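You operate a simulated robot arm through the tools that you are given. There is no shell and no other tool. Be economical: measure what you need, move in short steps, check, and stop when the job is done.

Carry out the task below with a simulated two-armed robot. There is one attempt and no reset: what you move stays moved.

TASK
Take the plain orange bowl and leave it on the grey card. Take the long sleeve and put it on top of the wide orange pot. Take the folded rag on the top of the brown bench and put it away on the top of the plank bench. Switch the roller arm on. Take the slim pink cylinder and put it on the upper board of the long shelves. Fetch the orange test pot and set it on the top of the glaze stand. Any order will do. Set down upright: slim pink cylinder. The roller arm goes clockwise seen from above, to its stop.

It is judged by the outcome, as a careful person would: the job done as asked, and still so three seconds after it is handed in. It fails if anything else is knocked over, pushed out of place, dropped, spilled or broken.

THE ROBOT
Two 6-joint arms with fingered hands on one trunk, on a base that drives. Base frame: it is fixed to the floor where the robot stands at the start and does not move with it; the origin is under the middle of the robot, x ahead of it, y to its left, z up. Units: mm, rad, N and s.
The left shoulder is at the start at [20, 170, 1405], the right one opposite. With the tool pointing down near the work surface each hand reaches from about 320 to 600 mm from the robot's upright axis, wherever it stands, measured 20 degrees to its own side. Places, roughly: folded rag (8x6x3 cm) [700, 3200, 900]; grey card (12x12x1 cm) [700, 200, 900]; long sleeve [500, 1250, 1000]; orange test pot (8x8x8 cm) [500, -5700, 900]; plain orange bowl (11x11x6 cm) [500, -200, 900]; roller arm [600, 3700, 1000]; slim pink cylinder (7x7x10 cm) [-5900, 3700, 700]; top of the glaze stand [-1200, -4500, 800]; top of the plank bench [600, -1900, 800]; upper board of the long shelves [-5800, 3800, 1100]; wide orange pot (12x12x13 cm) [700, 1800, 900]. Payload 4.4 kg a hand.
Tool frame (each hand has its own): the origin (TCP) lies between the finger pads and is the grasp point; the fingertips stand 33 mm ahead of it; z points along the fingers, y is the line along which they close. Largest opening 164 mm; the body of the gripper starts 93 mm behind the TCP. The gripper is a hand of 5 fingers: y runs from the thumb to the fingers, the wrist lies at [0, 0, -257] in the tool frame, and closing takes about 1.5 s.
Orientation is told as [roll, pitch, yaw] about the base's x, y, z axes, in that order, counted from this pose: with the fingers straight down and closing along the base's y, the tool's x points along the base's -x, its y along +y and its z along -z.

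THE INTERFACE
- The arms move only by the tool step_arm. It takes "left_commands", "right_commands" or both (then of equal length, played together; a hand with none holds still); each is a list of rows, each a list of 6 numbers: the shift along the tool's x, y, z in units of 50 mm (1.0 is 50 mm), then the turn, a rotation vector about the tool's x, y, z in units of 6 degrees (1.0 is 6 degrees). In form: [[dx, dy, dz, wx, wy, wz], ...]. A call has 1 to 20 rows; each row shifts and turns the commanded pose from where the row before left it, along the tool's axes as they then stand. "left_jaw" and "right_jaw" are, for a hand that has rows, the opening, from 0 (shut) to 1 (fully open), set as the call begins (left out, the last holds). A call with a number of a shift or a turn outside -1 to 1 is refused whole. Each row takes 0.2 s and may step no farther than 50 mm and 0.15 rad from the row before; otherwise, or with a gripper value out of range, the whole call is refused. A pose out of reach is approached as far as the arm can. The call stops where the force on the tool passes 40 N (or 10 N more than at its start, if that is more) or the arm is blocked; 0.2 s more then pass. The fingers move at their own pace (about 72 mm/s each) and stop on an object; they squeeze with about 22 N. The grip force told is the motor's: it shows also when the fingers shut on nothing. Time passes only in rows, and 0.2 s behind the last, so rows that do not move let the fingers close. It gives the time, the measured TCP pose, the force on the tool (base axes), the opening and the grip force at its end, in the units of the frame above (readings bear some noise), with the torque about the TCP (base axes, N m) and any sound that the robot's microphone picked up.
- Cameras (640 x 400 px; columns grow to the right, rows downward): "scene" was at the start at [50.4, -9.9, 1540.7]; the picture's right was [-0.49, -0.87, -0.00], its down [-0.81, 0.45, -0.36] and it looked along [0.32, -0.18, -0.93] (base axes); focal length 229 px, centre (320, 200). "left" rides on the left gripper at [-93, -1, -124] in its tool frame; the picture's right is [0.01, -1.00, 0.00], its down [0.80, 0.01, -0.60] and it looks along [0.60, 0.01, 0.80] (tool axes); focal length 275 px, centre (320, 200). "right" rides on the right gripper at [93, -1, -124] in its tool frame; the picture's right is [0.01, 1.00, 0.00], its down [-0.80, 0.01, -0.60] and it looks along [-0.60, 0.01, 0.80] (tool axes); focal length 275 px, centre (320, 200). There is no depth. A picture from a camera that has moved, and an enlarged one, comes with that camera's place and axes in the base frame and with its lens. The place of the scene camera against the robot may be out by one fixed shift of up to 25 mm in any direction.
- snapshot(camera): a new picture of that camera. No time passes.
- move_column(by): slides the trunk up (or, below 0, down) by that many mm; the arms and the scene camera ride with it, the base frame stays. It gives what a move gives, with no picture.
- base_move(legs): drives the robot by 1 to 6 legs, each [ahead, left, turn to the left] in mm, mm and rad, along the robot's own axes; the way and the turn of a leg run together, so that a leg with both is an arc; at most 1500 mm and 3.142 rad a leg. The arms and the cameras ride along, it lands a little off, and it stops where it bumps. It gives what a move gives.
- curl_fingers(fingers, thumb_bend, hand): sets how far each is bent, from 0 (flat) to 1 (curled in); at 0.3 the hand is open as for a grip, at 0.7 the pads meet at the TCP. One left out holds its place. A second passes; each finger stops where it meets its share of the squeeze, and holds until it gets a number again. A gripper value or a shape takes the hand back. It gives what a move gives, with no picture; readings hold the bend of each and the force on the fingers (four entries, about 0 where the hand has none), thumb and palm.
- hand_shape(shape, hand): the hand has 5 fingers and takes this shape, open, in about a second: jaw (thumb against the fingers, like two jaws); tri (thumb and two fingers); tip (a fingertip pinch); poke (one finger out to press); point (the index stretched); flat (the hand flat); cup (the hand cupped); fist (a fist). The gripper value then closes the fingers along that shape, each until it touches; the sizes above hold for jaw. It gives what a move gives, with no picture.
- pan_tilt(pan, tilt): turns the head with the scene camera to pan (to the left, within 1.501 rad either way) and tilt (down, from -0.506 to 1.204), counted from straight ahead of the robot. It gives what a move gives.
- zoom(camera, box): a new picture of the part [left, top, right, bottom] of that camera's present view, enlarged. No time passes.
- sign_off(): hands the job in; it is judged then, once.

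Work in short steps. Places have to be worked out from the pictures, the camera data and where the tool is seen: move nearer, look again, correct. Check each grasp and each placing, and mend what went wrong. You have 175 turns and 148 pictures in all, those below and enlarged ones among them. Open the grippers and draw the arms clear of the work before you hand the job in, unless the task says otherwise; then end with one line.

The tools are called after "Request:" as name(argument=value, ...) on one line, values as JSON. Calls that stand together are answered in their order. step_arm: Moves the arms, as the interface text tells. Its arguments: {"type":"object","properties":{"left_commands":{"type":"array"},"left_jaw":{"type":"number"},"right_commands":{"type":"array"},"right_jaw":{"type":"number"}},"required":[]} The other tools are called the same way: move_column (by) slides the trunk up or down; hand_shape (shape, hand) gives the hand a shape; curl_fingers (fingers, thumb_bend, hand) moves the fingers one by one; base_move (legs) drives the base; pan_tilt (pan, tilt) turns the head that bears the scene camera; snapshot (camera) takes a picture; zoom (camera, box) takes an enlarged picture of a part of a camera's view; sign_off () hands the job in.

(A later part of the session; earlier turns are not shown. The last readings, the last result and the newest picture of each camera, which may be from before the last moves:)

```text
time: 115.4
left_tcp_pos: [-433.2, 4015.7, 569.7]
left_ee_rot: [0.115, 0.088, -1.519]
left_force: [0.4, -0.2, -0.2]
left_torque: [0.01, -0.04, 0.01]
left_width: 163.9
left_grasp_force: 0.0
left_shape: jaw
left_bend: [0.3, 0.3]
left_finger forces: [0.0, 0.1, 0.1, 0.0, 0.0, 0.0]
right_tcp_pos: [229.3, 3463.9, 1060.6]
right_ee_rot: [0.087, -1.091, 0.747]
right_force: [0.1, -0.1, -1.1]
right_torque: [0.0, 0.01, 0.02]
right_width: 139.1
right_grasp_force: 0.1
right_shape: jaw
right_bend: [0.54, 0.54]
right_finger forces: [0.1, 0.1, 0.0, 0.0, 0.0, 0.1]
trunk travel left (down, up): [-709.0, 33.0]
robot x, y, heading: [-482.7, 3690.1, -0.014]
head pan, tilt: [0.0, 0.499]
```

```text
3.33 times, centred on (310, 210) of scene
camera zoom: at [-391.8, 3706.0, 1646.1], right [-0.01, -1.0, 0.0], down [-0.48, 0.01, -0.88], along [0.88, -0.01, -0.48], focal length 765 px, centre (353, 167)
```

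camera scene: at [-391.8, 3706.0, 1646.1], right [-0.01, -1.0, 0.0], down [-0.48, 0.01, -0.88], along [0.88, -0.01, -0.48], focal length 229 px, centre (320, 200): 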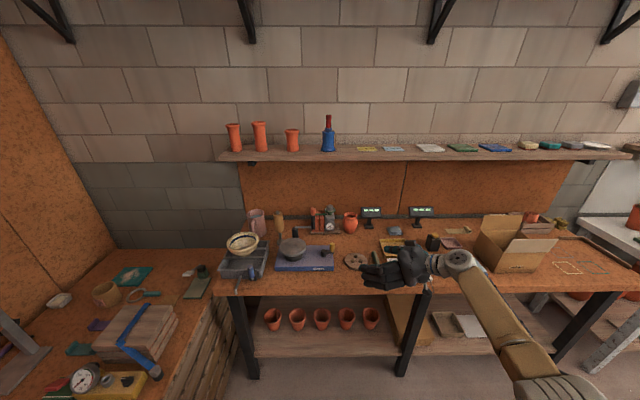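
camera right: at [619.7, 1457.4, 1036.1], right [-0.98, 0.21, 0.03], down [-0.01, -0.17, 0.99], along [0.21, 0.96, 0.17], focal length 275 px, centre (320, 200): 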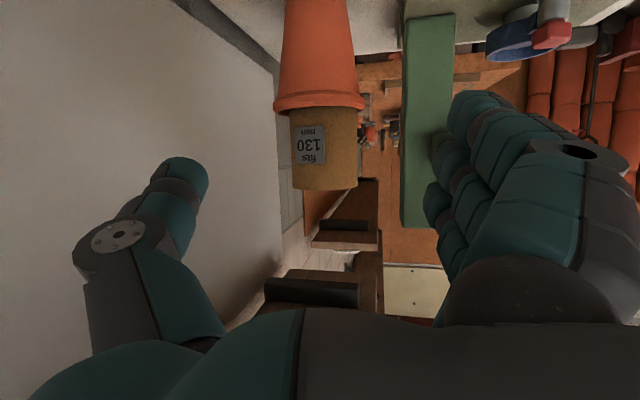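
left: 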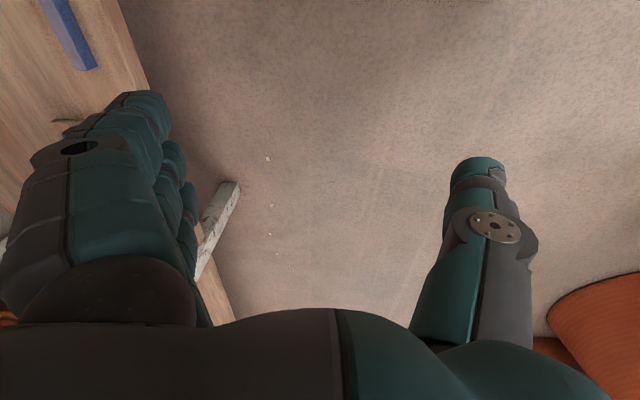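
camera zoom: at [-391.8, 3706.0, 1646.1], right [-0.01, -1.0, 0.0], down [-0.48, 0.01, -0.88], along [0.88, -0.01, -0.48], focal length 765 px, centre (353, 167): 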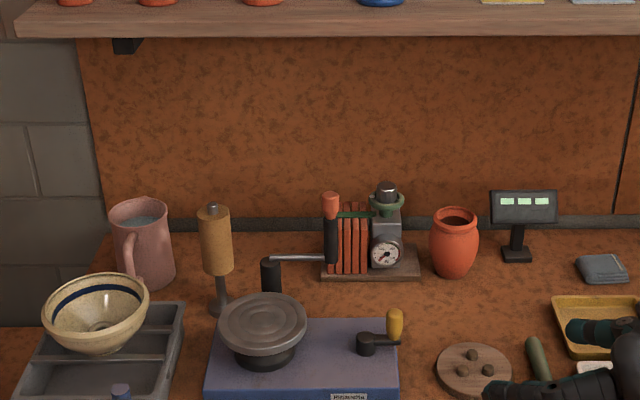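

Triangulation: post ≈(582,3823), handle ≈(575,3730) spanning z≈946–1080, so clockwise pulls the handle toward me. I swing the hand back 30°, open it, and turn/drive to stand before the handle.

Request:
step_arm(right_commands=[[0, -0.466, 0, 0.866, 0, 0.5], [0, -0.466, 0, 0.866, 0, 0.5], [0, -0.466, 0, 0.866, 0, 0.5], [0, -0.466, 0, 0.866, 0, 0.5], [0, -0.466, 0, 0.866, 0, 0.5]], right_jaw=1)

Request:
base_move(legs=[[0, 0, 0.31], [95, -10, 0]])

Request:
pan_tilt(pan=-0.1, tilt=0.55)

Request:
snapshot(camera="scene")

Request:
snapshot(camera="right")

```text
time: 116.6
left_tcp_pos: [-433.9, 4015.1, 569.6]
left_ee_rot: [0.112, 0.09, -1.518]
left_force: [-0.1, -0.5, 0.3]
left_torque: [0.02, -0.02, 0.0]
left_width: 163.9
left_grasp_force: 0.0
left_shape: jaw
left_bend: [0.3, 0.3]
left_finger forces: [0.0, 0.0, 0.0, 0.0, 0.1, 0.0]
right_tcp_pos: [296.6, 3367.9, 1055.1]
right_ee_rot: [0.119, -1.063, 0.195]
right_force: [-0.4, -0.5, 0.1]
right_torque: [0.02, 0.03, 0.04]
right_width: 163.9
right_grasp_force: 0.0
right_shape: jaw
right_bend: [0.3, 0.3]
right_finger forces: [0.1, 0.0, 0.0, 0.0, 0.1, 0.0]
trunk travel left (down, up): [-709.0, 33.0]
robot x, y, heading: [-484.7, 3689.1, -0.014]
head pan, tilt: [0.0, 0.499]
```

```text
time: 118.7
left_tcp_pos: [-443.0, 4034.1, 568.7]
left_ee_rot: [0.112, 0.09, -1.209]
left_force: [0.1, -0.6, -0.1]
left_torque: [-0.01, 0.02, 0.01]
left_width: 163.7
left_grasp_force: 0.1
left_shape: jaw
left_bend: [0.3, 0.3]
left_finger forces: [0.0, 0.0, 0.0, 0.1, 0.1, 0.1]
right_tcp_pos: [450.2, 3640.3, 1054.2]
right_ee_rot: [0.119, -1.061, 0.506]
right_force: [-0.1, -0.4, -0.5]
right_torque: [0.02, -0.02, 0.02]
right_width: 163.8
right_grasp_force: 0.0
right_shape: jaw
right_bend: [0.3, 0.3]
right_finger forces: [0.0, 0.1, 0.1, 0.1, 0.0, 0.1]
trunk travel left (down, up): [-709.0, 33.0]
robot x, y, heading: [-392.2, 3706.3, 0.301]
head pan, tilt: [0.0, 0.499]
```

```text
time: 119.4
left_tcp_pos: [-442.8, 4032.9, 568.9]
left_ee_rot: [0.112, 0.088, -1.211]
left_force: [0.2, -0.7, 0.0]
left_torque: [0.01, -0.03, 0.0]
left_width: 163.9
left_grasp_force: 0.0
left_shape: jaw
left_bend: [0.3, 0.3]
left_finger forces: [0.0, 0.0, 0.1, 0.1, 0.0, 0.0]
right_tcp_pos: [449.4, 3640.8, 1055.3]
right_ee_rot: [0.118, -1.063, 0.508]
right_force: [0.4, -0.4, 0.5]
right_torque: [0.0, 0.01, -0.01]
right_width: 163.7
right_grasp_force: 0.1
right_shape: jaw
right_bend: [0.3, 0.3]
right_finger forces: [0.1, 0.0, 0.0, 0.0, 0.0, 0.0]
trunk travel left (down, up): [-709.0, 33.0]
robot x, y, heading: [-392.7, 3706.0, 0.297]
head pan, tilt: [-0.099, 0.55]
```

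```text
75 pictures are left
camera scene: at [-302.2, 3745.9, 1641.5], right [0.2, -0.98, 0.0], down [-0.51, -0.1, -0.85], along [0.84, 0.17, -0.52], focal length 229 px, centre (320, 200)
```

scene: 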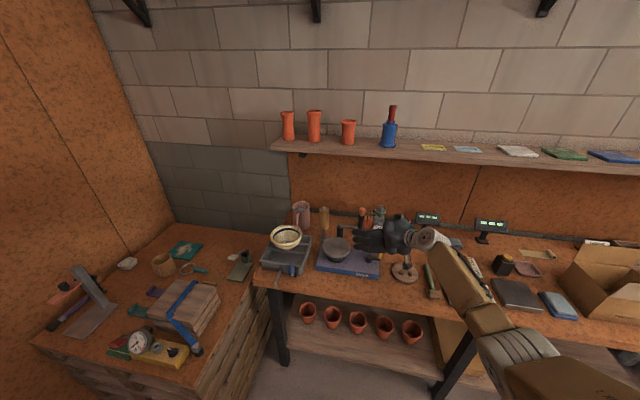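

```text
74 pictures are left
camera right: at [324.2, 3552.3, 1034.5], right [-0.58, 0.81, 0.05], down [-0.09, -0.12, 0.99], along [0.81, 0.57, 0.14], focal length 275 px, centre (320, 200)
```

right: 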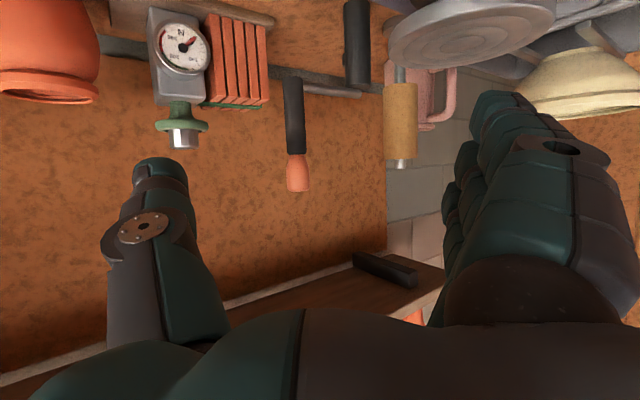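

The handle is at ≈(584,3708), z 946–1064, pivot post ≈(587,3801). I half-close the hand to 0.5, lower 18 mm, and drive 148 ahead / 25 left to surround the handle.

Request:
step_arm(right_commands=[[0, 0, 0, 0, 0, 0], [0, 0, 0, 0, 0, 0], [0, 0, 0, 0, 0, 0], [0, 0, 0, 0, 0, 0]], right_jaw=0.6)

Request:
move_column(by=-18)

Request:
base_move(legs=[[88, 15, 0]])

Request:
snapshot(camera="right")

```text
time: 120.4
left_tcp_pos: [-443.6, 4032.1, 568.1]
left_ee_rot: [0.113, 0.087, -1.209]
left_force: [0.7, 0.0, 0.2]
left_torque: [-0.01, 0.0, 0.01]
left_width: 163.9
left_grasp_force: 0.1
left_shape: jaw
left_bend: [0.3, 0.3]
left_finger forces: [0.0, 0.0, 0.1, 0.0, 0.1, 0.0]
right_tcp_pos: [448.4, 3640.7, 1055.4]
right_ee_rot: [0.118, -1.063, 0.508]
right_force: [-0.1, 0.2, -0.3]
right_torque: [0.02, -0.02, 0.02]
right_width: 99.3
right_grasp_force: 0.0
right_shape: jaw
right_bend: [0.71, 0.69]
right_finger forces: [0.1, 0.0, 0.1, 0.1, 0.1, 0.0]
trunk travel left (down, up): [-709.0, 33.0]
robot x, y, heading: [-391.2, 3702.5, 0.3]
head pan, tilt: [-0.099, 0.55]
```

```text
time: 121.0
left_tcp_pos: [-442.8, 4033.5, 550.6]
left_ee_rot: [0.113, 0.088, -1.21]
left_force: [0.7, -0.8, -0.6]
left_torque: [-0.04, 0.01, 0.02]
left_width: 163.8
left_grasp_force: 0.1
left_shape: jaw
left_bend: [0.3, 0.3]
left_finger forces: [0.0, 0.0, 0.1, 0.1, 0.0, 0.1]
right_tcp_pos: [448.3, 3640.0, 1037.7]
right_ee_rot: [0.118, -1.063, 0.508]
right_force: [0.0, 0.1, -0.8]
right_torque: [0.0, 0.0, 0.0]
right_width: 99.3
right_grasp_force: 0.2
right_shape: jaw
right_bend: [0.71, 0.69]
right_finger forces: [0.1, 0.0, 0.0, 0.1, 0.0, 0.1]
trunk travel left (down, up): [-691.0, 51.0]
robot x, y, heading: [-393.6, 3709.5, 0.291]
head pan, tilt: [-0.099, 0.55]
```

```text
time: 122.1
left_tcp_pos: [-362.9, 4073.2, 550.2]
left_ee_rot: [0.111, 0.088, -1.209]
left_force: [-0.9, -0.4, 0.1]
left_torque: [-0.07, 0.05, 0.0]
left_width: 163.7
left_grasp_force: 0.1
left_shape: jaw
left_bend: [0.3, 0.3]
left_finger forces: [0.0, 0.0, 0.0, 0.1, 0.0, 0.1]
right_tcp_pos: [529.8, 3682.3, 1035.5]
right_ee_rot: [0.117, -1.06, 0.508]
right_force: [-1.2, -0.7, -0.5]
right_torque: [0.0, 0.0, -0.03]
right_width: 99.2
right_grasp_force: 0.1
right_shape: jaw
right_bend: [0.71, 0.69]
right_finger forces: [0.1, 0.0, 0.1, 0.0, 0.0, 0.1]
trunk travel left (down, up): [-691.0, 51.0]
robot x, y, heading: [-313.1, 3750.4, 0.296]
head pan, tilt: [-0.099, 0.55]
```

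```text
73 pictures are left
camera right: at [405.6, 3593.3, 1015.6], right [-0.58, 0.81, 0.05], down [-0.08, -0.12, 0.99], along [0.81, 0.57, 0.14], focal length 275 px, centre (320, 200)
```

right: 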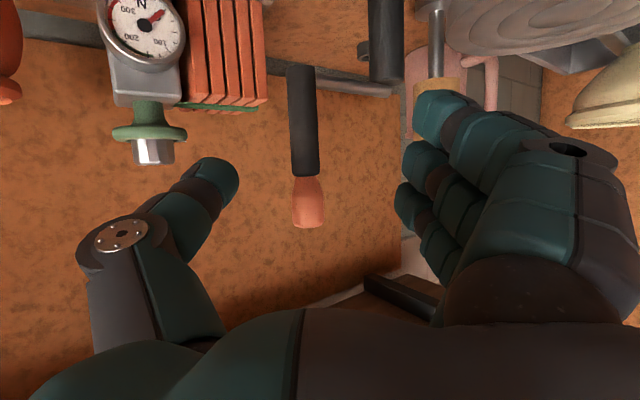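

Handle computes to (579,3704). I advance the last 51 mm, then close the hand around it.

Request:
base_move(legs=[[51, 7, 0]])

Request:
step_arm(right_commands=[[0, 0, 0, 0, 0, 0], [0, 0, 0, 0, 0, 0], [0, 0, 0, 0, 0, 0], [0, 0, 0, 0, 0, 0], [0, 0, 0, 0, 0, 0]], right_jaw=0.1)

Request:
snapshot(camera="right")

```text
time: 123.1
left_tcp_pos: [-312.5, 4096.0, 551.4]
left_ee_rot: [0.112, 0.088, -1.21]
left_force: [1.5, 0.4, -0.1]
left_torque: [-0.03, 0.08, 0.04]
left_width: 164.0
left_grasp_force: 0.1
left_shape: jaw
left_bend: [0.3, 0.3]
left_finger forces: [0.1, 0.1, 0.1, 0.0, 0.1, 0.0]
right_tcp_pos: [579.1, 3704.4, 1034.8]
right_ee_rot: [0.12, -1.061, 0.508]
right_force: [1.1, 0.9, -0.8]
right_torque: [-0.01, -0.01, -0.04]
right_width: 99.2
right_grasp_force: 0.1
right_shape: jaw
right_bend: [0.71, 0.69]
right_finger forces: [0.1, 0.0, 0.0, 0.0, 0.1, 0.0]
trunk travel left (down, up): [-691.0, 51.0]
robot x, y, heading: [-261.5, 3770.1, 0.298]
head pan, tilt: [-0.099, 0.55]
```

```text
time: 124.3
left_tcp_pos: [-314.7, 4095.4, 550.8]
left_ee_rot: [0.115, 0.089, -1.207]
left_force: [0.7, 0.7, -0.2]
left_torque: [0.02, 0.01, -0.02]
left_width: 163.8
left_grasp_force: 0.1
left_shape: jaw
left_bend: [0.3, 0.3]
left_finger forces: [0.0, 0.1, 0.0, 0.0, 0.0, 0.1]
right_tcp_pos: [576.0, 3705.5, 1037.0]
right_ee_rot: [0.121, -1.063, 0.506]
right_force: [-1.3, 5.5, -1.5]
right_torque: [0.12, 0.16, 0.04]
right_width: 14.5
right_grasp_force: 22.2
right_shape: jaw
right_bend: [0.7, 0.74]
right_finger forces: [0.1, 16.6, 7.0, 0.0, 19.6, 0.0]
trunk travel left (down, up): [-691.0, 51.0]
robot x, y, heading: [-262.5, 3771.5, 0.304]
head pan, tilt: [-0.099, 0.55]
```

```text
72 pictures are left
camera right: at [451.2, 3616.5, 1016.3], right [-0.58, 0.81, 0.05], down [-0.08, -0.12, 0.99], along [0.81, 0.57, 0.14], focal length 275 px, centre (320, 200)
```

right: 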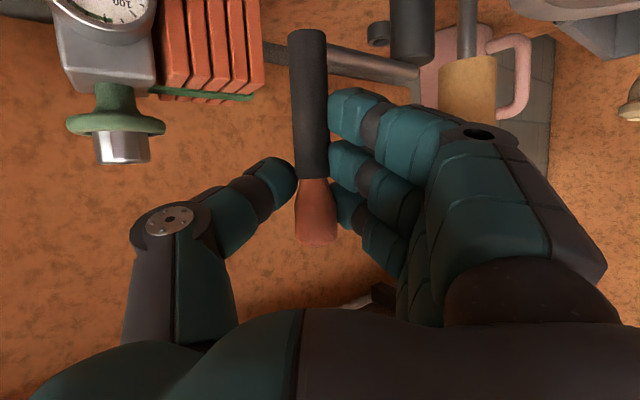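

Handle gripped. I pull it along the arc clockwise (toward the robot), first about 40°.

Request:
step_arm(right_commands=[[0.125, 0.24, -0.2, 0, 0, 0], [0.125, 0.24, -0.2, 0, 0, 0], [0.085, 0.3, -0.115, 0, 0, 0], [0.085, 0.3, -0.115, 0, 0, 0]], right_jaw=0.1)

Request:
snapshot(camera="right")

```text
time: 125.3
left_tcp_pos: [-314.8, 4094.6, 550.7]
left_ee_rot: [0.113, 0.087, -1.209]
left_force: [-0.1, 0.1, -0.5]
left_torque: [-0.01, 0.0, -0.01]
left_width: 163.7
left_grasp_force: 0.1
left_shape: jaw
left_bend: [0.3, 0.3]
left_finger forces: [0.0, 0.1, 0.0, 0.1, 0.0, 0.0]
right_tcp_pos: [515.9, 3723.9, 1036.3]
right_ee_rot: [0.116, -1.063, 0.51]
right_force: [9.3, -2.3, -0.1]
right_torque: [0.15, 0.09, -0.82]
right_width: 15.1
right_grasp_force: 22.3
right_shape: jaw
right_bend: [0.68, 0.78]
right_finger forces: [0.0, 17.4, 15.0, 0.0, 30.8, 0.1]
trunk travel left (down, up): [-691.0, 51.0]
robot x, y, heading: [-262.8, 3773.3, 0.303]
head pan, tilt: [-0.099, 0.55]
```

```text
71 pictures are left
camera right: at [390.1, 3636.2, 1016.2], right [-0.58, 0.81, 0.05], down [-0.09, -0.12, 0.99], along [0.81, 0.57, 0.14], focal length 275 px, centre (320, 200)
```

right: 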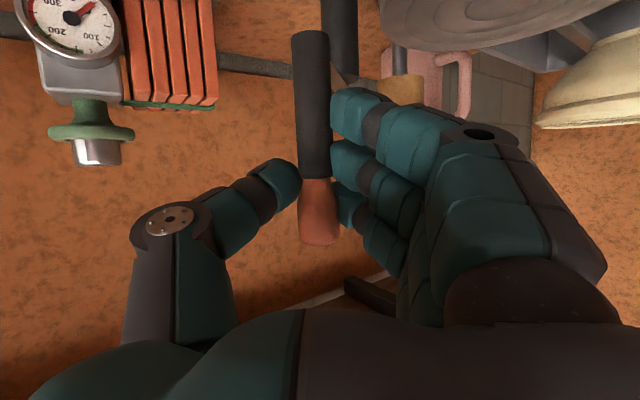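

It follows smoothly (~9 N). Continue the arc 40° more.

Request:
step_arm(right_commands=[[0.03, 0.33, -0.015, 0, 0, 0], [0.03, 0.33, -0.015, 0, 0, 0], [-0.025, 0.32, 0.08, 0, 0, 0], [-0.025, 0.32, 0.08, 0, 0, 0]], right_jaw=0.1)

Request:
snapshot(camera="right")

```text
time: 126.3
left_tcp_pos: [-315.6, 4093.4, 552.4]
left_ee_rot: [0.115, 0.093, -1.211]
left_force: [0.8, 0.2, 0.2]
left_torque: [0.0, 0.01, 0.0]
left_width: 163.7
left_grasp_force: 0.0
left_shape: jaw
left_bend: [0.3, 0.3]
left_finger forces: [0.0, 0.0, 0.0, 0.0, 0.0, 0.0]
right_tcp_pos: [483.3, 3771.4, 1035.8]
right_ee_rot: [0.109, -1.063, 0.512]
right_force: [6.1, -36.1, 3.5]
right_torque: [-0.44, -0.12, -0.89]
right_width: 18.7
right_grasp_force: 21.9
right_shape: jaw
right_bend: [0.71, 0.76]
right_finger forces: [0.1, 4.6, 4.1, 0.1, 35.6, 0.1]
trunk travel left (down, up): [-691.0, 51.0]
robot x, y, heading: [-261.5, 3772.5, 0.295]
head pan, tilt: [-0.099, 0.55]
```

```text
70 pictures are left
camera right: at [357.8, 3684.4, 1015.7], right [-0.57, 0.82, 0.04], down [-0.09, -0.11, 0.99], along [0.81, 0.56, 0.14], focal length 275 px, centre (320, 200)
```

right: 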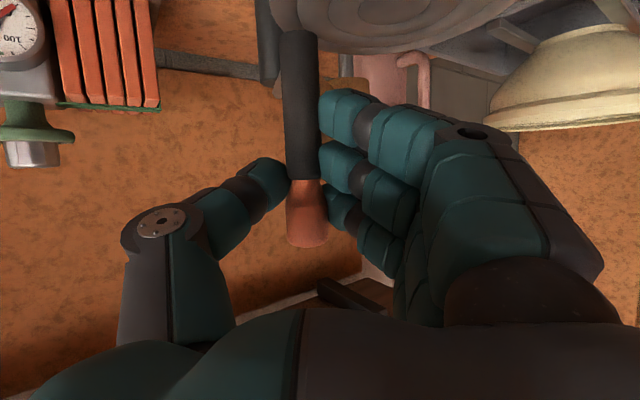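

Resistance of 36 N along the arc through the handle: likely the stop (~70° turned). I check with the scene camera.

Request:
zoom(camera="scene", box=[270, 160, 430, 290])

```text
3.08 times, centred on (350, 225) of scene
camera zoom: at [-173.8, 3801.2, 1623.6], right [0.19, -0.98, 0.0], down [-0.51, -0.1, -0.85], along [0.84, 0.17, -0.52], focal length 706 px, centre (228, 123)
```

zoom: 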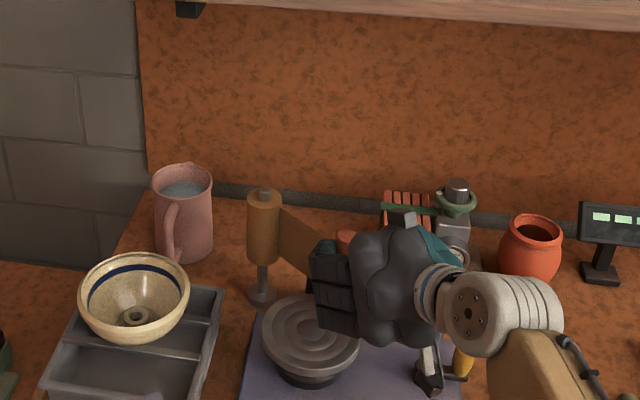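

I test it by commanding another ~12 mm along the arc.

Request:
step_arm(right_commands=[[-0.03, 0.16, 0.04, 0, 0, 0], [-0.03, 0.16, 0.04, 0, 0, 0], [0, 0, 0, 0, 0, 0]], right_jaw=0)

```text
time: 126.7
left_tcp_pos: [-313.3, 4095.0, 551.5]
left_ee_rot: [0.118, 0.091, -1.212]
left_force: [-0.2, 0.9, 0.1]
left_torque: [-0.03, 0.01, 0.01]
left_width: 164.0
left_grasp_force: 0.2
left_shape: jaw
left_bend: [0.3, 0.3]
left_finger forces: [0.1, 0.0, 0.1, 0.0, 0.0, 0.0]
right_tcp_pos: [482.6, 3773.2, 1035.8]
right_ee_rot: [0.072, -1.063, 0.537]
right_force: [5.9, -24.7, 3.8]
right_torque: [-0.28, -0.11, -0.58]
right_width: 18.1
right_grasp_force: 22.3
right_shape: jaw
right_bend: [0.71, 0.74]
right_finger forces: [0.1, 5.2, 4.3, 0.0, 32.0, 0.1]
trunk travel left (down, up): [-691.0, 51.0]
robot x, y, heading: [-261.5, 3767.0, 0.295]
head pan, tilt: [-0.099, 0.55]
stopped in row 2 (right hand): the force on the tool passed its limit at 48 N (the readings are from after the stop); the commanded pose is now the measured one
```

Blocked at 48 N: that is the stop. I open the hand and retreat straight back.

Request:
step_arm(right_commands=[[0, 0, 0, 0, 0, 0], [0, 0, 0, 0, 0, 0], [0, 0, 0, 0, 0, 0], [0, 0, 0, 0, 0, 0], [0, 0, 0, 0, 0, 0]], right_jaw=0.75)

Request:
base_move(legs=[[-200, -60, 0]])

Request:
snapshot(camera="right")

Request:
zoom(camera="scene", box=[270, 140, 430, 260])

```text
time: 127.9
left_tcp_pos: [-315.0, 4094.7, 551.7]
left_ee_rot: [0.114, 0.089, -1.211]
left_force: [-0.1, -0.1, 0.0]
left_torque: [0.01, 0.02, 0.01]
left_width: 163.9
left_grasp_force: 0.0
left_shape: jaw
left_bend: [0.3, 0.3]
left_finger forces: [0.1, 0.0, 0.0, 0.0, 0.0, 0.1]
right_tcp_pos: [481.3, 3780.7, 1036.8]
right_ee_rot: [0.09, -1.063, 0.525]
right_force: [0.4, 0.5, -0.4]
right_torque: [0.01, 0.04, 0.02]
right_width: 122.6
right_grasp_force: 0.1
right_shape: jaw
right_bend: [0.63, 0.62]
right_finger forces: [0.0, 0.0, 0.1, 0.0, 0.0, 0.1]
trunk travel left (down, up): [-691.0, 51.0]
robot x, y, heading: [-263.9, 3772.0, 0.294]
head pan, tilt: [-0.099, 0.55]
```

```text
time: 129.5
left_tcp_pos: [-487.6, 3979.2, 551.6]
left_ee_rot: [0.114, 0.088, -1.211]
left_force: [-0.8, 0.3, 0.1]
left_torque: [0.0, -0.03, 0.01]
left_width: 164.0
left_grasp_force: 0.1
left_shape: jaw
left_bend: [0.3, 0.3]
left_finger forces: [0.1, 0.0, 0.0, 0.0, 0.1, 0.0]
right_tcp_pos: [306.9, 3663.4, 1037.7]
right_ee_rot: [0.09, -1.061, 0.526]
right_force: [-0.6, -0.6, 0.6]
right_torque: [0.01, 0.01, 0.04]
right_width: 122.4
right_grasp_force: 0.0
right_shape: jaw
right_bend: [0.63, 0.62]
right_finger forces: [0.0, 0.0, 0.1, 0.1, 0.0, 0.0]
trunk travel left (down, up): [-691.0, 51.0]
robot x, y, heading: [-437.5, 3652.4, 0.295]
head pan, tilt: [-0.099, 0.55]
```

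```text
68 pictures are left
camera right: at [182.0, 3576.0, 1017.2], right [-0.57, 0.82, 0.03], down [-0.09, -0.1, 0.99], along [0.81, 0.56, 0.14], focal length 275 px, centre (320, 200)
```

right: 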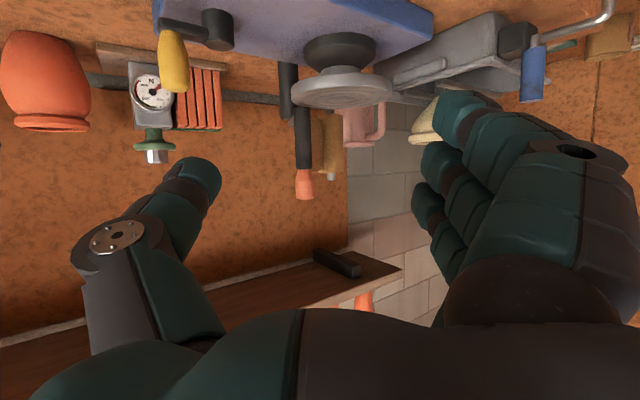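

```text
3.33 times, centred on (350, 200) of scene
camera zoom: at [-348.9, 3691.0, 1623.6], right [0.19, -0.98, 0.0], down [-0.51, -0.1, -0.85], along [0.84, 0.17, -0.52], focal length 765 px, centre (220, 200)
```

zoom: 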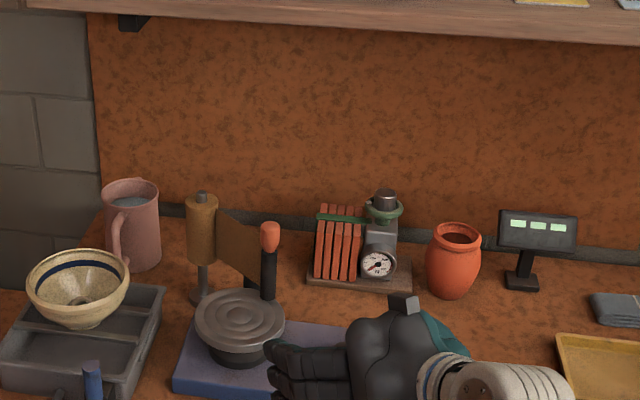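

The handle has rotated. A wooden plate is now visible next to the wooden roller; I zoom to understand.

Request:
zoom(camera="scene", box=[320, 185, 370, 220])

```text
11.43 times, centred on (345, 202) of scene
camera zoom: at [-348.9, 3691.0, 1623.6], right [0.19, -0.98, 0.0], down [-0.51, -0.1, -0.85], along [0.84, 0.17, -0.52], focal length 2622 px, centre (34, 171)
```

zoom: 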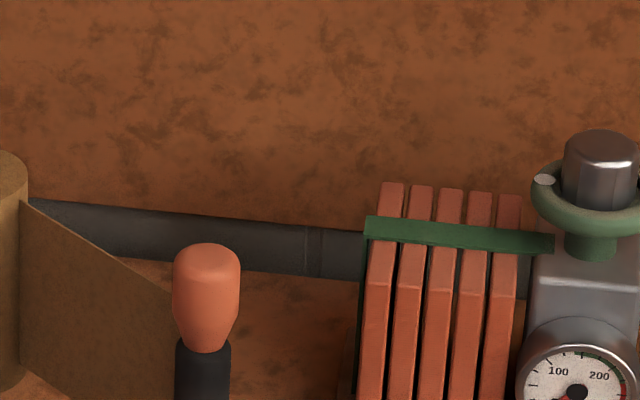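

The arm is turned and stays. Now for the rag: I swing the right hand down to vertical about the wrist and square the robot's heading.

Request:
step_arm(right_commands=[[0.53, 0, 0, 0, 1, 0], [0.53, 0, 0, 0, 1, 0], [0.53, 0, 0, 0, 1, 0], [0.53, 0, 0, 0, 1, 0], [0.53, 0, 0, 0, 1, 0], [0.53, 0, 0, 0, 1, 0], [0.53, 0, 0, 0, 1, 0], [0.53, 0, 0, 0, 1, 0], [0.53, 0, 0, 0, 1, 0], [0.53, 0, 0, 0, 1, 0]], right_jaw=0.8)

Request:
base_move(legs=[[0, 0, -0.295]])

```text
time: 131.7
left_tcp_pos: [-487.1, 3979.2, 550.5]
left_ee_rot: [0.114, 0.087, -1.211]
left_force: [0.4, -1.0, 0.4]
left_torque: [-0.01, 0.01, -0.01]
left_width: 163.8
left_grasp_force: 0.1
left_shape: jaw
left_bend: [0.3, 0.3]
left_finger forces: [0.1, 0.0, 0.1, 0.0, 0.1, 0.0]
right_tcp_pos: [131.6, 3549.7, 895.6]
right_ee_rot: [0.043, -0.014, 0.603]
right_force: [0.2, 0.1, 0.1]
right_torque: [0.02, -0.01, 0.0]
right_width: 130.7
right_grasp_force: 0.0
right_shape: jaw
right_bend: [0.59, 0.58]
right_finger forces: [0.0, 0.0, 0.0, 0.0, 0.0, 0.0]
trunk travel left (down, up): [-691.0, 51.0]
robot x, y, heading: [-436.0, 3654.3, 0.295]
head pan, tilt: [-0.099, 0.55]
```

```text
time: 133.1
left_tcp_pos: [-390.9, 3980.5, 550.8]
left_ee_rot: [0.116, 0.089, -1.504]
left_force: [-0.2, -0.6, 0.5]
left_torque: [0.01, 0.01, 0.0]
left_width: 163.8
left_grasp_force: 0.0
left_shape: jaw
left_bend: [0.3, 0.3]
left_finger forces: [0.0, 0.0, 0.0, 0.0, 0.1, 0.1]
right_tcp_pos: [77.4, 3388.1, 896.1]
right_ee_rot: [0.042, -0.016, 0.31]
right_force: [0.2, 0.1, 0.7]
right_torque: [0.03, 0.02, -0.01]
right_width: 130.6
right_grasp_force: 0.0
right_shape: jaw
right_bend: [0.59, 0.58]
right_finger forces: [0.0, 0.0, 0.0, 0.0, 0.0, 0.1]
trunk travel left (down, up): [-691.0, 51.0]
robot x, y, heading: [-436.3, 3655.1, 0.003]
head pan, tilt: [-0.099, 0.55]
```

I drive right 143 and ahead 420 with the trunk raised 50 mm, yaw the hand to 0, then look for the rag with the hand camera.

Request:
move_column(by=50)

Request:
base_move(legs=[[0, -143, 0], [420, 0, 0]])

Request:
step_arm(right_commands=[[0, 0, 0, 0, 0, 1], [0, 0, 0, 0, 0, 1], [0, 0, 0, 0, 0, 0.95]])

Request:
snapshot(camera="right")

```text
time: 134.0
left_tcp_pos: [-391.3, 3979.9, 600.9]
left_ee_rot: [0.115, 0.088, -1.505]
left_force: [0.5, 0.0, -0.8]
left_torque: [0.0, -0.02, -0.02]
left_width: 163.7
left_grasp_force: 0.0
left_shape: jaw
left_bend: [0.3, 0.3]
left_finger forces: [0.0, 0.0, 0.0, 0.1, 0.0, 0.1]
right_tcp_pos: [77.7, 3389.0, 943.9]
right_ee_rot: [0.044, -0.015, 0.311]
right_force: [0.5, -1.2, 0.8]
right_torque: [0.0, -0.01, -0.03]
right_width: 130.4
right_grasp_force: 0.0
right_shape: jaw
right_bend: [0.59, 0.58]
right_finger forces: [0.0, 0.1, 0.0, 0.0, 0.0, 0.1]
trunk travel left (down, up): [-741.0, 1.0]
robot x, y, heading: [-434.3, 3653.1, 0.0]
head pan, tilt: [-0.099, 0.55]
```

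```text
time: 137.5
left_tcp_pos: [27.2, 3837.1, 600.9]
left_ee_rot: [0.114, 0.088, -1.503]
left_force: [0.7, 0.1, 0.3]
left_torque: [0.01, 0.04, -0.02]
left_width: 163.9
left_grasp_force: 0.1
left_shape: jaw
left_bend: [0.3, 0.3]
left_finger forces: [0.1, 0.0, 0.0, 0.0, 0.0, 0.1]
right_tcp_pos: [497.5, 3248.1, 945.8]
right_ee_rot: [0.042, -0.015, 0.312]
right_force: [-0.7, -0.3, -0.4]
right_torque: [0.0, 0.02, -0.01]
right_width: 130.7
right_grasp_force: 0.0
right_shape: jaw
right_bend: [0.59, 0.58]
right_finger forces: [0.0, 0.0, 0.1, 0.0, 0.0, 0.0]
trunk travel left (down, up): [-741.0, 1.0]
robot x, y, heading: [-16.5, 3508.9, 0.003]
head pan, tilt: [-0.099, 0.55]
```

```text
time: 138.3
left_tcp_pos: [27.0, 3837.3, 600.3]
left_ee_rot: [0.114, 0.089, -1.503]
left_force: [-0.6, 0.0, -1.0]
left_torque: [0.01, -0.02, 0.01]
left_width: 164.0
left_grasp_force: 0.1
left_shape: jaw
left_bend: [0.3, 0.3]
left_finger forces: [0.0, 0.0, 0.0, 0.0, 0.0, 0.1]
right_tcp_pos: [496.6, 3246.2, 945.4]
right_ee_rot: [0.045, 0.0, 0.004]
right_force: [0.6, 0.6, 0.4]
right_torque: [-0.02, -0.02, 0.01]
right_width: 130.8
right_grasp_force: 0.0
right_shape: jaw
right_bend: [0.59, 0.58]
right_finger forces: [0.1, 0.1, 0.1, 0.0, 0.0, 0.1]
trunk travel left (down, up): [-741.0, 1.0]
robot x, y, heading: [-19.3, 3513.3, 0.005]
head pan, tilt: [-0.099, 0.55]
```

```text
65 pictures are left
camera right: at [404.2, 3239.8, 1070.2], right [-0.01, 1.0, 0.05], down [0.8, -0.02, 0.6], along [0.6, 0.05, -0.8], focal length 275 px, centre (320, 200)
```

right: 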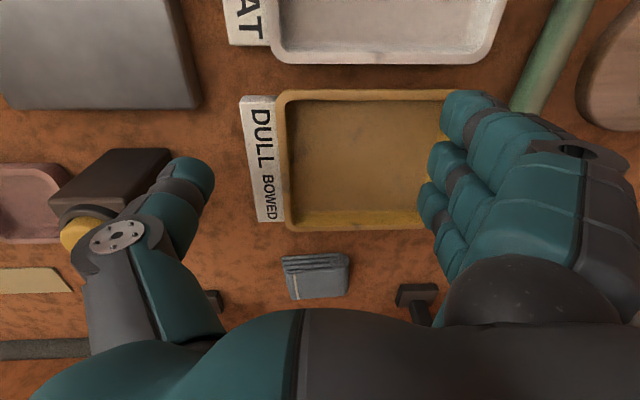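

The rag is at ≈(664,3251), 76 mm wide along y. I close slightly to 0.7 and move forward 158 mm above it, then look.

Request:
step_arm(right_commands=[[-0.79, 0.02, 0, 0, 0, 0], [-0.79, 0.02, 0, 0, 0, 0], [-0.79, 0.02, 0, 0, 0, 0], [-0.79, 0.02, 0, 0, 0, 0]], right_jaw=0.72)

Request:
snapshot(camera="right")

Request:
pan_tilt(pan=-0.3, tilt=0.75)

Request:
zoom(camera="scene", box=[220, 120, 420, 260])

```text
time: 139.3
left_tcp_pos: [26.9, 3838.1, 599.9]
left_ee_rot: [0.113, 0.088, -1.499]
left_force: [-0.4, 0.3, -0.8]
left_torque: [-0.05, -0.01, 0.03]
left_width: 163.9
left_grasp_force: 0.1
left_shape: jaw
left_bend: [0.3, 0.3]
left_finger forces: [0.0, 0.0, 0.0, 0.1, 0.0, 0.0]
right_tcp_pos: [647.5, 3260.8, 966.8]
right_ee_rot: [0.05, -0.034, 0.049]
right_force: [-1.0, 0.3, -0.4]
right_torque: [-0.07, 0.12, 0.17]
right_width: 118.1
right_grasp_force: 0.0
right_shape: jaw
right_bend: [0.65, 0.63]
right_finger forces: [0.0, 0.0, 0.0, 2.6, 0.0, 0.1]
right hand out of reach, approached as far as the arm can: row 4
trunk travel left (down, up): [-741.0, 1.0]
robot x, y, heading: [-17.9, 3508.7, -0.0]
head pan, tilt: [-0.099, 0.55]
stopped in row 4 (right hand): the force on the tool passed its limit at 98 N (the readings are from after the stop); the commanded pose is now the measured one
```

```text
64 pictures are left
camera right: at [552.0, 3249.5, 1087.9], right [-0.06, 1.0, 0.05], down [0.78, 0.02, 0.63], along [0.62, 0.08, -0.78], focal length 275 px, centre (320, 200)
```

right: 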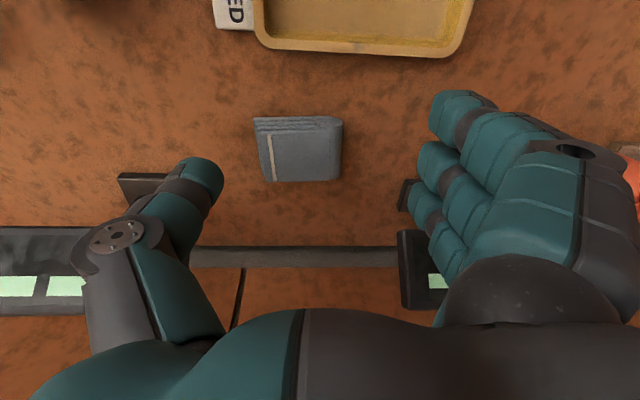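

```text
time: 140.0
left_tcp_pos: [27.6, 3836.2, 602.0]
left_ee_rot: [0.114, 0.089, -1.502]
left_force: [-0.2, 0.1, -0.1]
left_torque: [0.03, -0.02, -0.01]
left_width: 164.1
left_grasp_force: 0.1
left_shape: jaw
left_bend: [0.3, 0.3]
left_finger forces: [0.0, 0.0, 0.1, 0.0, 0.0, 0.0]
right_tcp_pos: [649.0, 3261.0, 967.6]
right_ee_rot: [0.051, -0.035, 0.047]
right_force: [-8.0, -1.7, -2.0]
right_torque: [-0.18, 0.3, 0.58]
right_width: 118.4
right_grasp_force: 0.1
right_shape: jaw
right_bend: [0.65, 0.63]
right_finger forces: [0.0, 0.0, 0.0, 7.8, 0.1, 0.1]
trunk travel left (down, up): [-741.0, 1.0]
robot x, y, heading: [-20.2, 3508.4, 0.004]
head pan, tilt: [-0.3, 0.75]
```

```text
2.86 times, centred on (320, 190) of scene
camera zoom: at [61.7, 3503.4, 1656.2], right [-0.29, -0.96, 0.0], down [-0.65, 0.2, -0.73], along [0.7, -0.21, -0.68], focal length 655 px, centre (320, 229)
```

zoom: 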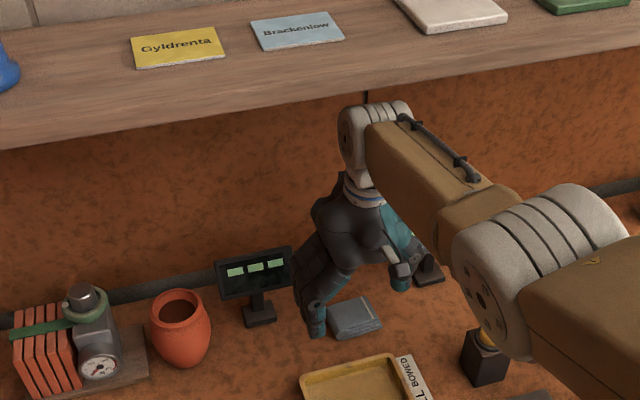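

The outermost finger has bumped the left display panel. I back the hand off 45 mm at once and check the display.

Request:
step_arm(right_commands=[[0.3, -0.1, 0, 0, 0, 0], [0.6, -0.1, 0, 0, 0, 0], [0.6, 0, 0, 0, 0, 0]])

Request:
snapshot(camera="right")

Request:
zoom(camera="scene", box=[260, 180, 400, 280])

```text
time: 140.8
left_tcp_pos: [26.7, 3836.4, 599.9]
left_ee_rot: [0.115, 0.088, -1.502]
left_force: [-0.2, -0.2, 0.9]
left_torque: [-0.02, -0.01, -0.03]
left_width: 164.0
left_grasp_force: 0.0
left_shape: jaw
left_bend: [0.3, 0.3]
left_finger forces: [0.0, 0.0, 0.0, 0.0, 0.0, 0.0]
right_tcp_pos: [576.5, 3246.3, 965.9]
right_ee_rot: [0.05, -0.041, 0.045]
right_force: [-1.0, 0.0, 0.5]
right_torque: [0.04, -0.05, -0.01]
right_width: 118.3
right_grasp_force: 0.1
right_shape: jaw
right_bend: [0.65, 0.63]
right_finger forces: [0.1, 0.0, 0.0, 0.1, 0.0, 0.1]
trunk travel left (down, up): [-741.0, 1.0]
robot x, y, heading: [-17.1, 3507.5, 0.002]
head pan, tilt: [-0.3, 0.75]
```

```text
62 pictures are left
camera right: at [478.6, 3234.4, 1086.4], right [-0.06, 1.0, 0.05], down [0.78, 0.02, 0.63], along [0.63, 0.08, -0.77], focal length 275 px, centre (320, 200)
```

right: 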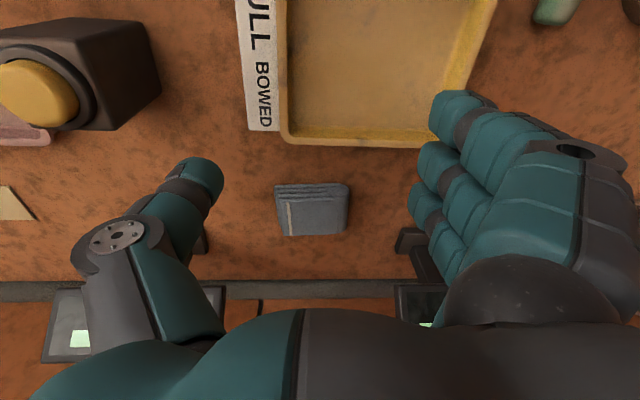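

```text
4.00 times, centred on (330, 230) of scene
camera zoom: at [61.6, 3503.2, 1656.2], right [-0.29, -0.96, 0.0], down [-0.65, 0.2, -0.73], along [0.7, -0.21, -0.68], focal length 918 px, centre (280, 80)
```

zoom: 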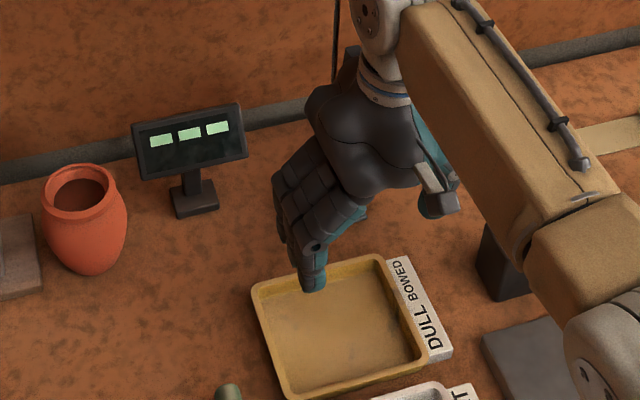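

The display still stands at the same place. I'll turn the hand 90° so it is narrow in y (closing along x), then approach by driving.

Request:
step_arm(right_commands=[[0, 0, 0, 0, 0, -1], [0, 0, 0, 0, 0, -1], [0, 0, 0, 0, 0, -1], [0, 0, 0, 0, 0, -1], [0, 0, 0, 0, 0, -1], [0, 0, 0, 0, 0, -1], [0, 0, 0, 0, 0, -1], [0, 0, 0, 0, 0, -1], [0, 0, 0, 0, 0, -1], [0, 0, 0, 0, 0, -1], [0, 0, 0, 0, 0, -1], [0, 0, 0, 0, 0, -1], [0, 0, 0, 0, 0, -1], [0, 0, 0, 0, 0, -1]], right_jaw=0.65)

Request:
base_move(legs=[[50, 0, 0]])

Request:
snapshot(camera="right")

```text
time: 143.8
left_tcp_pos: [29.2, 3837.2, 600.8]
left_ee_rot: [0.113, 0.089, -1.502]
left_force: [-0.1, 1.3, -0.6]
left_torque: [-0.05, -0.01, 0.0]
left_width: 163.9
left_grasp_force: 0.1
left_shape: jaw
left_bend: [0.3, 0.3]
left_finger forces: [0.1, 0.1, 0.0, 0.0, 0.0, 0.0]
right_tcp_pos: [575.1, 3246.7, 964.3]
right_ee_rot: [-0.034, -0.055, 1.516]
right_force: [0.0, -0.1, -0.1]
right_torque: [0.0, 0.0, 0.03]
right_width: 107.5
right_grasp_force: 0.1
right_shape: jaw
right_bend: [0.69, 0.67]
right_finger forces: [0.0, 0.0, 0.0, 0.0, 0.0, 0.0]
trunk travel left (down, up): [-741.0, 1.0]
robot x, y, heading: [-21.4, 3510.5, 0.007]
head pan, tilt: [-0.3, 0.75]
```

```text
time: 144.7
left_tcp_pos: [78.9, 3836.4, 600.9]
left_ee_rot: [0.113, 0.09, -1.503]
left_force: [1.0, 0.4, 0.3]
left_torque: [-0.01, 0.12, 0.0]
left_width: 164.0
left_grasp_force: 0.0
left_shape: jaw
left_bend: [0.3, 0.3]
left_finger forces: [0.0, 0.0, 0.1, 0.0, 0.1, 0.1]
right_tcp_pos: [628.2, 3246.3, 964.4]
right_ee_rot: [-0.029, -0.054, 1.515]
right_force: [0.3, 0.1, -0.6]
right_torque: [-0.04, 0.06, -0.01]
right_width: 107.4
right_grasp_force: 0.0
right_shape: jaw
right_bend: [0.69, 0.67]
right_finger forces: [0.1, 0.0, 0.0, 0.1, 0.0, 0.1]
trunk travel left (down, up): [-741.0, 1.0]
robot x, y, heading: [34.7, 3513.0, -0.001]
head pan, tilt: [-0.3, 0.75]
```

```text
60 pictures are left
camera right: at [620.2, 3147.8, 1083.0], right [-1.0, 0.04, -0.03], down [0.01, 0.77, 0.64], along [0.05, 0.64, -0.77], focal length 275 px, centre (320, 200)
```

right: 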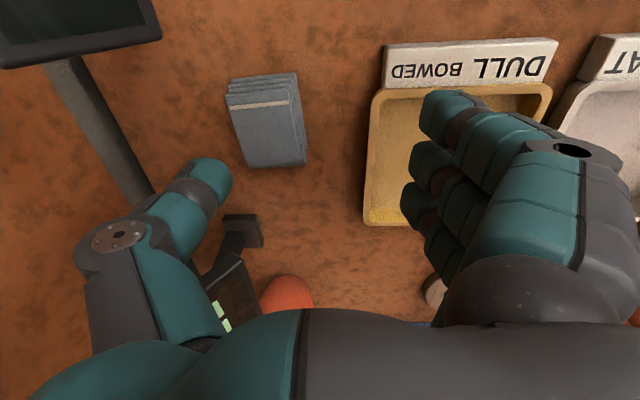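

Rag centre ≈(675,3243). I drive 45 mm ahead and lower the trunk 60 mm, then check.

Request:
base_move(legs=[[46, -3, 0]])

Request:
move_column(by=-55)

Request:
snapshot(camera="right")

```text
time: 145.6
left_tcp_pos: [126.1, 3833.4, 600.9]
left_ee_rot: [0.113, 0.091, -1.503]
left_force: [1.3, -0.2, 0.0]
left_torque: [-0.01, 0.1, 0.01]
left_width: 163.8
left_grasp_force: 0.1
left_shape: jaw
left_bend: [0.3, 0.3]
left_finger forces: [0.0, 0.0, 0.1, 0.1, 0.1, 0.1]
right_tcp_pos: [673.8, 3243.9, 964.0]
right_ee_rot: [-0.03, -0.054, 1.515]
right_force: [0.6, 0.0, -0.4]
right_torque: [0.02, 0.09, 0.0]
right_width: 107.1
right_grasp_force: 0.1
right_shape: jaw
right_bend: [0.69, 0.67]
right_finger forces: [0.1, 0.0, 0.0, 0.0, 0.1, 0.1]
trunk travel left (down, up): [-741.0, 1.0]
robot x, y, heading: [79.5, 3504.4, 0.003]
head pan, tilt: [-0.3, 0.75]
```

```text
time: 146.6
left_tcp_pos: [124.7, 3834.0, 545.3]
left_ee_rot: [0.115, 0.09, -1.503]
left_force: [0.6, 0.7, 0.4]
left_torque: [0.03, 0.01, 0.0]
left_width: 164.0
left_grasp_force: 0.0
left_shape: jaw
left_bend: [0.3, 0.3]
left_finger forces: [0.0, 0.0, 0.1, 0.0, 0.0, 0.0]
right_tcp_pos: [672.2, 3244.7, 910.9]
right_ee_rot: [-0.033, -0.054, 1.515]
right_force: [0.6, 0.7, 0.7]
right_torque: [-0.03, 0.02, 0.01]
right_width: 107.4
right_grasp_force: 0.1
right_shape: jaw
right_bend: [0.69, 0.67]
right_finger forces: [0.1, 0.0, 0.0, 0.0, 0.1, 0.1]
trunk travel left (down, up): [-686.0, 56.0]
robot x, y, heading: [77.3, 3507.7, 0.007]
head pan, tilt: [-0.3, 0.75]
```

```text
59 pictures are left
camera right: at [664.7, 3145.1, 1029.4], right [-1.0, 0.04, -0.03], down [0.01, 0.77, 0.64], along [0.05, 0.64, -0.77], focal length 275 px, centre (320, 200)
```

right: 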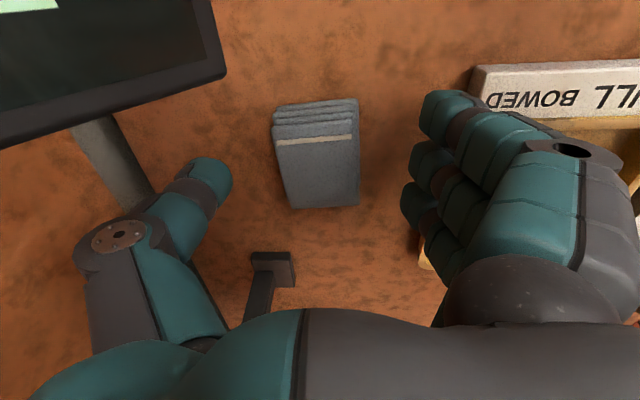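

Well centred. Lower 20 mm, then feel downward in small steps.

Request:
move_column(by=-20)

Request:
step_arm(right_commands=[[0, 0, 0.1, 0, 0, 0]])

Request:
snapshot(camera="right")

```text
time: 147.2
left_tcp_pos: [124.8, 3832.6, 525.3]
left_ee_rot: [0.117, 0.089, -1.504]
left_force: [-0.4, 0.6, -0.1]
left_torque: [0.0, -0.02, -0.02]
left_width: 164.0
left_grasp_force: 0.0
left_shape: jaw
left_bend: [0.3, 0.3]
left_finger forces: [0.0, 0.1, 0.1, 0.0, 0.1, 0.1]
right_tcp_pos: [671.3, 3243.9, 889.2]
right_ee_rot: [-0.032, -0.053, 1.516]
right_force: [0.0, -0.1, 0.1]
right_torque: [0.03, -0.01, -0.01]
right_width: 107.3
right_grasp_force: 0.1
right_shape: jaw
right_bend: [0.69, 0.67]
right_finger forces: [0.0, 0.0, 0.0, 0.0, 0.0, 0.1]
trunk travel left (down, up): [-666.0, 76.0]
robot x, y, heading: [76.6, 3509.2, 0.006]
head pan, tilt: [-0.3, 0.75]
```

```text
time: 147.7
left_tcp_pos: [126.2, 3833.0, 526.3]
left_ee_rot: [0.116, 0.087, -1.502]
left_force: [-0.6, 0.9, -0.2]
left_torque: [0.01, -0.02, -0.02]
left_width: 164.0
left_grasp_force: 0.1
left_shape: jaw
left_bend: [0.3, 0.3]
left_finger forces: [0.0, 0.0, 0.1, 0.0, 0.1, 0.0]
right_tcp_pos: [673.7, 3244.6, 887.4]
right_ee_rot: [-0.037, -0.051, 1.515]
right_force: [0.1, -1.8, 14.9]
right_torque: [-0.69, 1.13, 0.08]
right_width: 107.2
right_grasp_force: 0.1
right_shape: jaw
right_bend: [0.7, 0.67]
right_finger forces: [15.2, 0.2, 0.0, 0.0, 0.0, 0.0]
trunk travel left (down, up): [-666.0, 76.0]
robot x, y, heading: [79.1, 3508.0, -0.0]
head pan, tilt: [-0.3, 0.75]
```

```text
58 pictures are left
camera right: at [664.0, 3145.5, 1007.5], right [-1.0, 0.05, -0.04], down [0.01, 0.77, 0.64], along [0.06, 0.64, -0.77], focal length 275 px, centre (320, 200)
```

right: 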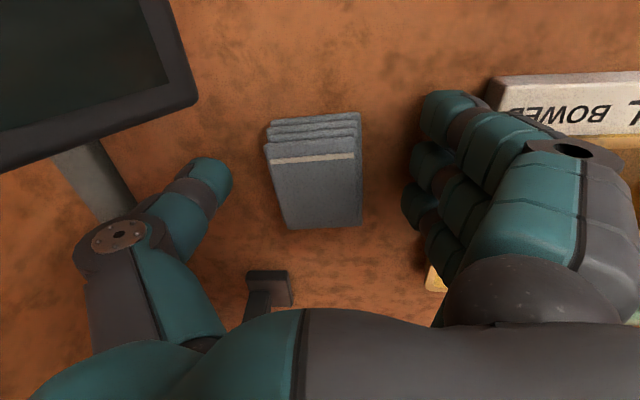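

One finger touches the bench (15 N). I raise 5 mm and close on the rag.

Request:
step_arm(right_commands=[[0, 0, -0.12, 0, 0, 0], [0, 0, 0, 0, 0, 0], [0, 0, 0, 0, 0, 0], [0, 0, 0, 0, 0, 0], [0, 0, 0, 0, 0, 0], [0, 0, 0, 0, 0, 0], [0, 0, 0, 0, 0, 0]], right_jaw=0)

Request:
step_arm(right_commands=[[0, 0, -0.3, 0, 0, 0], [0, 0, -0.3, 0, 0, 0]])

Request:
snapshot(camera="right")

```text
time: 149.2
left_tcp_pos: [124.2, 3833.7, 526.2]
left_ee_rot: [0.116, 0.089, -1.503]
left_force: [-0.3, 0.0, 0.3]
left_torque: [0.0, 0.03, 0.01]
left_width: 163.7
left_grasp_force: 0.2
left_shape: jaw
left_bend: [0.3, 0.3]
left_finger forces: [0.0, 0.0, 0.0, 0.0, 0.0, 0.0]
right_tcp_pos: [671.8, 3243.8, 889.6]
right_ee_rot: [-0.033, -0.054, 1.515]
right_force: [-0.1, -0.1, 0.5]
right_torque: [0.01, 0.02, 0.02]
right_width: 51.2
right_grasp_force: 21.5
right_shape: jaw
right_bend: [0.72, 0.74]
right_finger forces: [0.0, 1.4, 18.1, 0.1, 19.5, 0.1]
trunk travel left (down, up): [-666.0, 76.0]
robot x, y, heading: [76.5, 3505.3, -0.0]
head pan, tilt: [-0.3, 0.75]
```

```text
time: 149.8
left_tcp_pos: [125.3, 3834.8, 525.6]
left_ee_rot: [0.115, 0.088, -1.503]
left_force: [0.0, -0.6, 0.3]
left_torque: [-0.01, -0.02, -0.02]
left_width: 163.9
left_grasp_force: 0.1
left_shape: jaw
left_bend: [0.3, 0.3]
left_finger forces: [0.0, 0.1, 0.1, 0.0, 0.0, 0.0]
right_tcp_pos: [671.8, 3243.0, 920.8]
right_ee_rot: [-0.033, -0.055, 1.514]
right_force: [0.5, 0.7, -0.4]
right_torque: [0.01, 0.01, 0.02]
right_width: 50.5
right_grasp_force: 21.9
right_shape: jaw
right_bend: [0.72, 0.74]
right_finger forces: [0.1, 1.4, 18.1, 0.0, 19.5, 0.0]
trunk travel left (down, up): [-666.0, 76.0]
robot x, y, heading: [77.7, 3507.3, 0.001]
head pan, tilt: [-0.3, 0.75]
```

```text
57 pictures are left
camera right: at [663.4, 3143.5, 1040.4], right [-1.0, 0.04, -0.03], down [0.01, 0.77, 0.64], along [0.05, 0.64, -0.77], focal length 275 px, centre (320, 200)
```

right: 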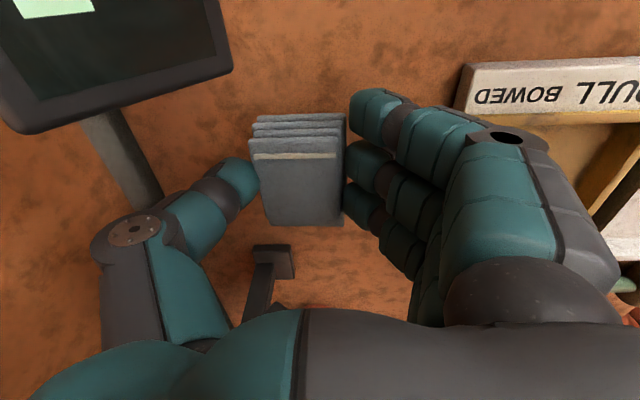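

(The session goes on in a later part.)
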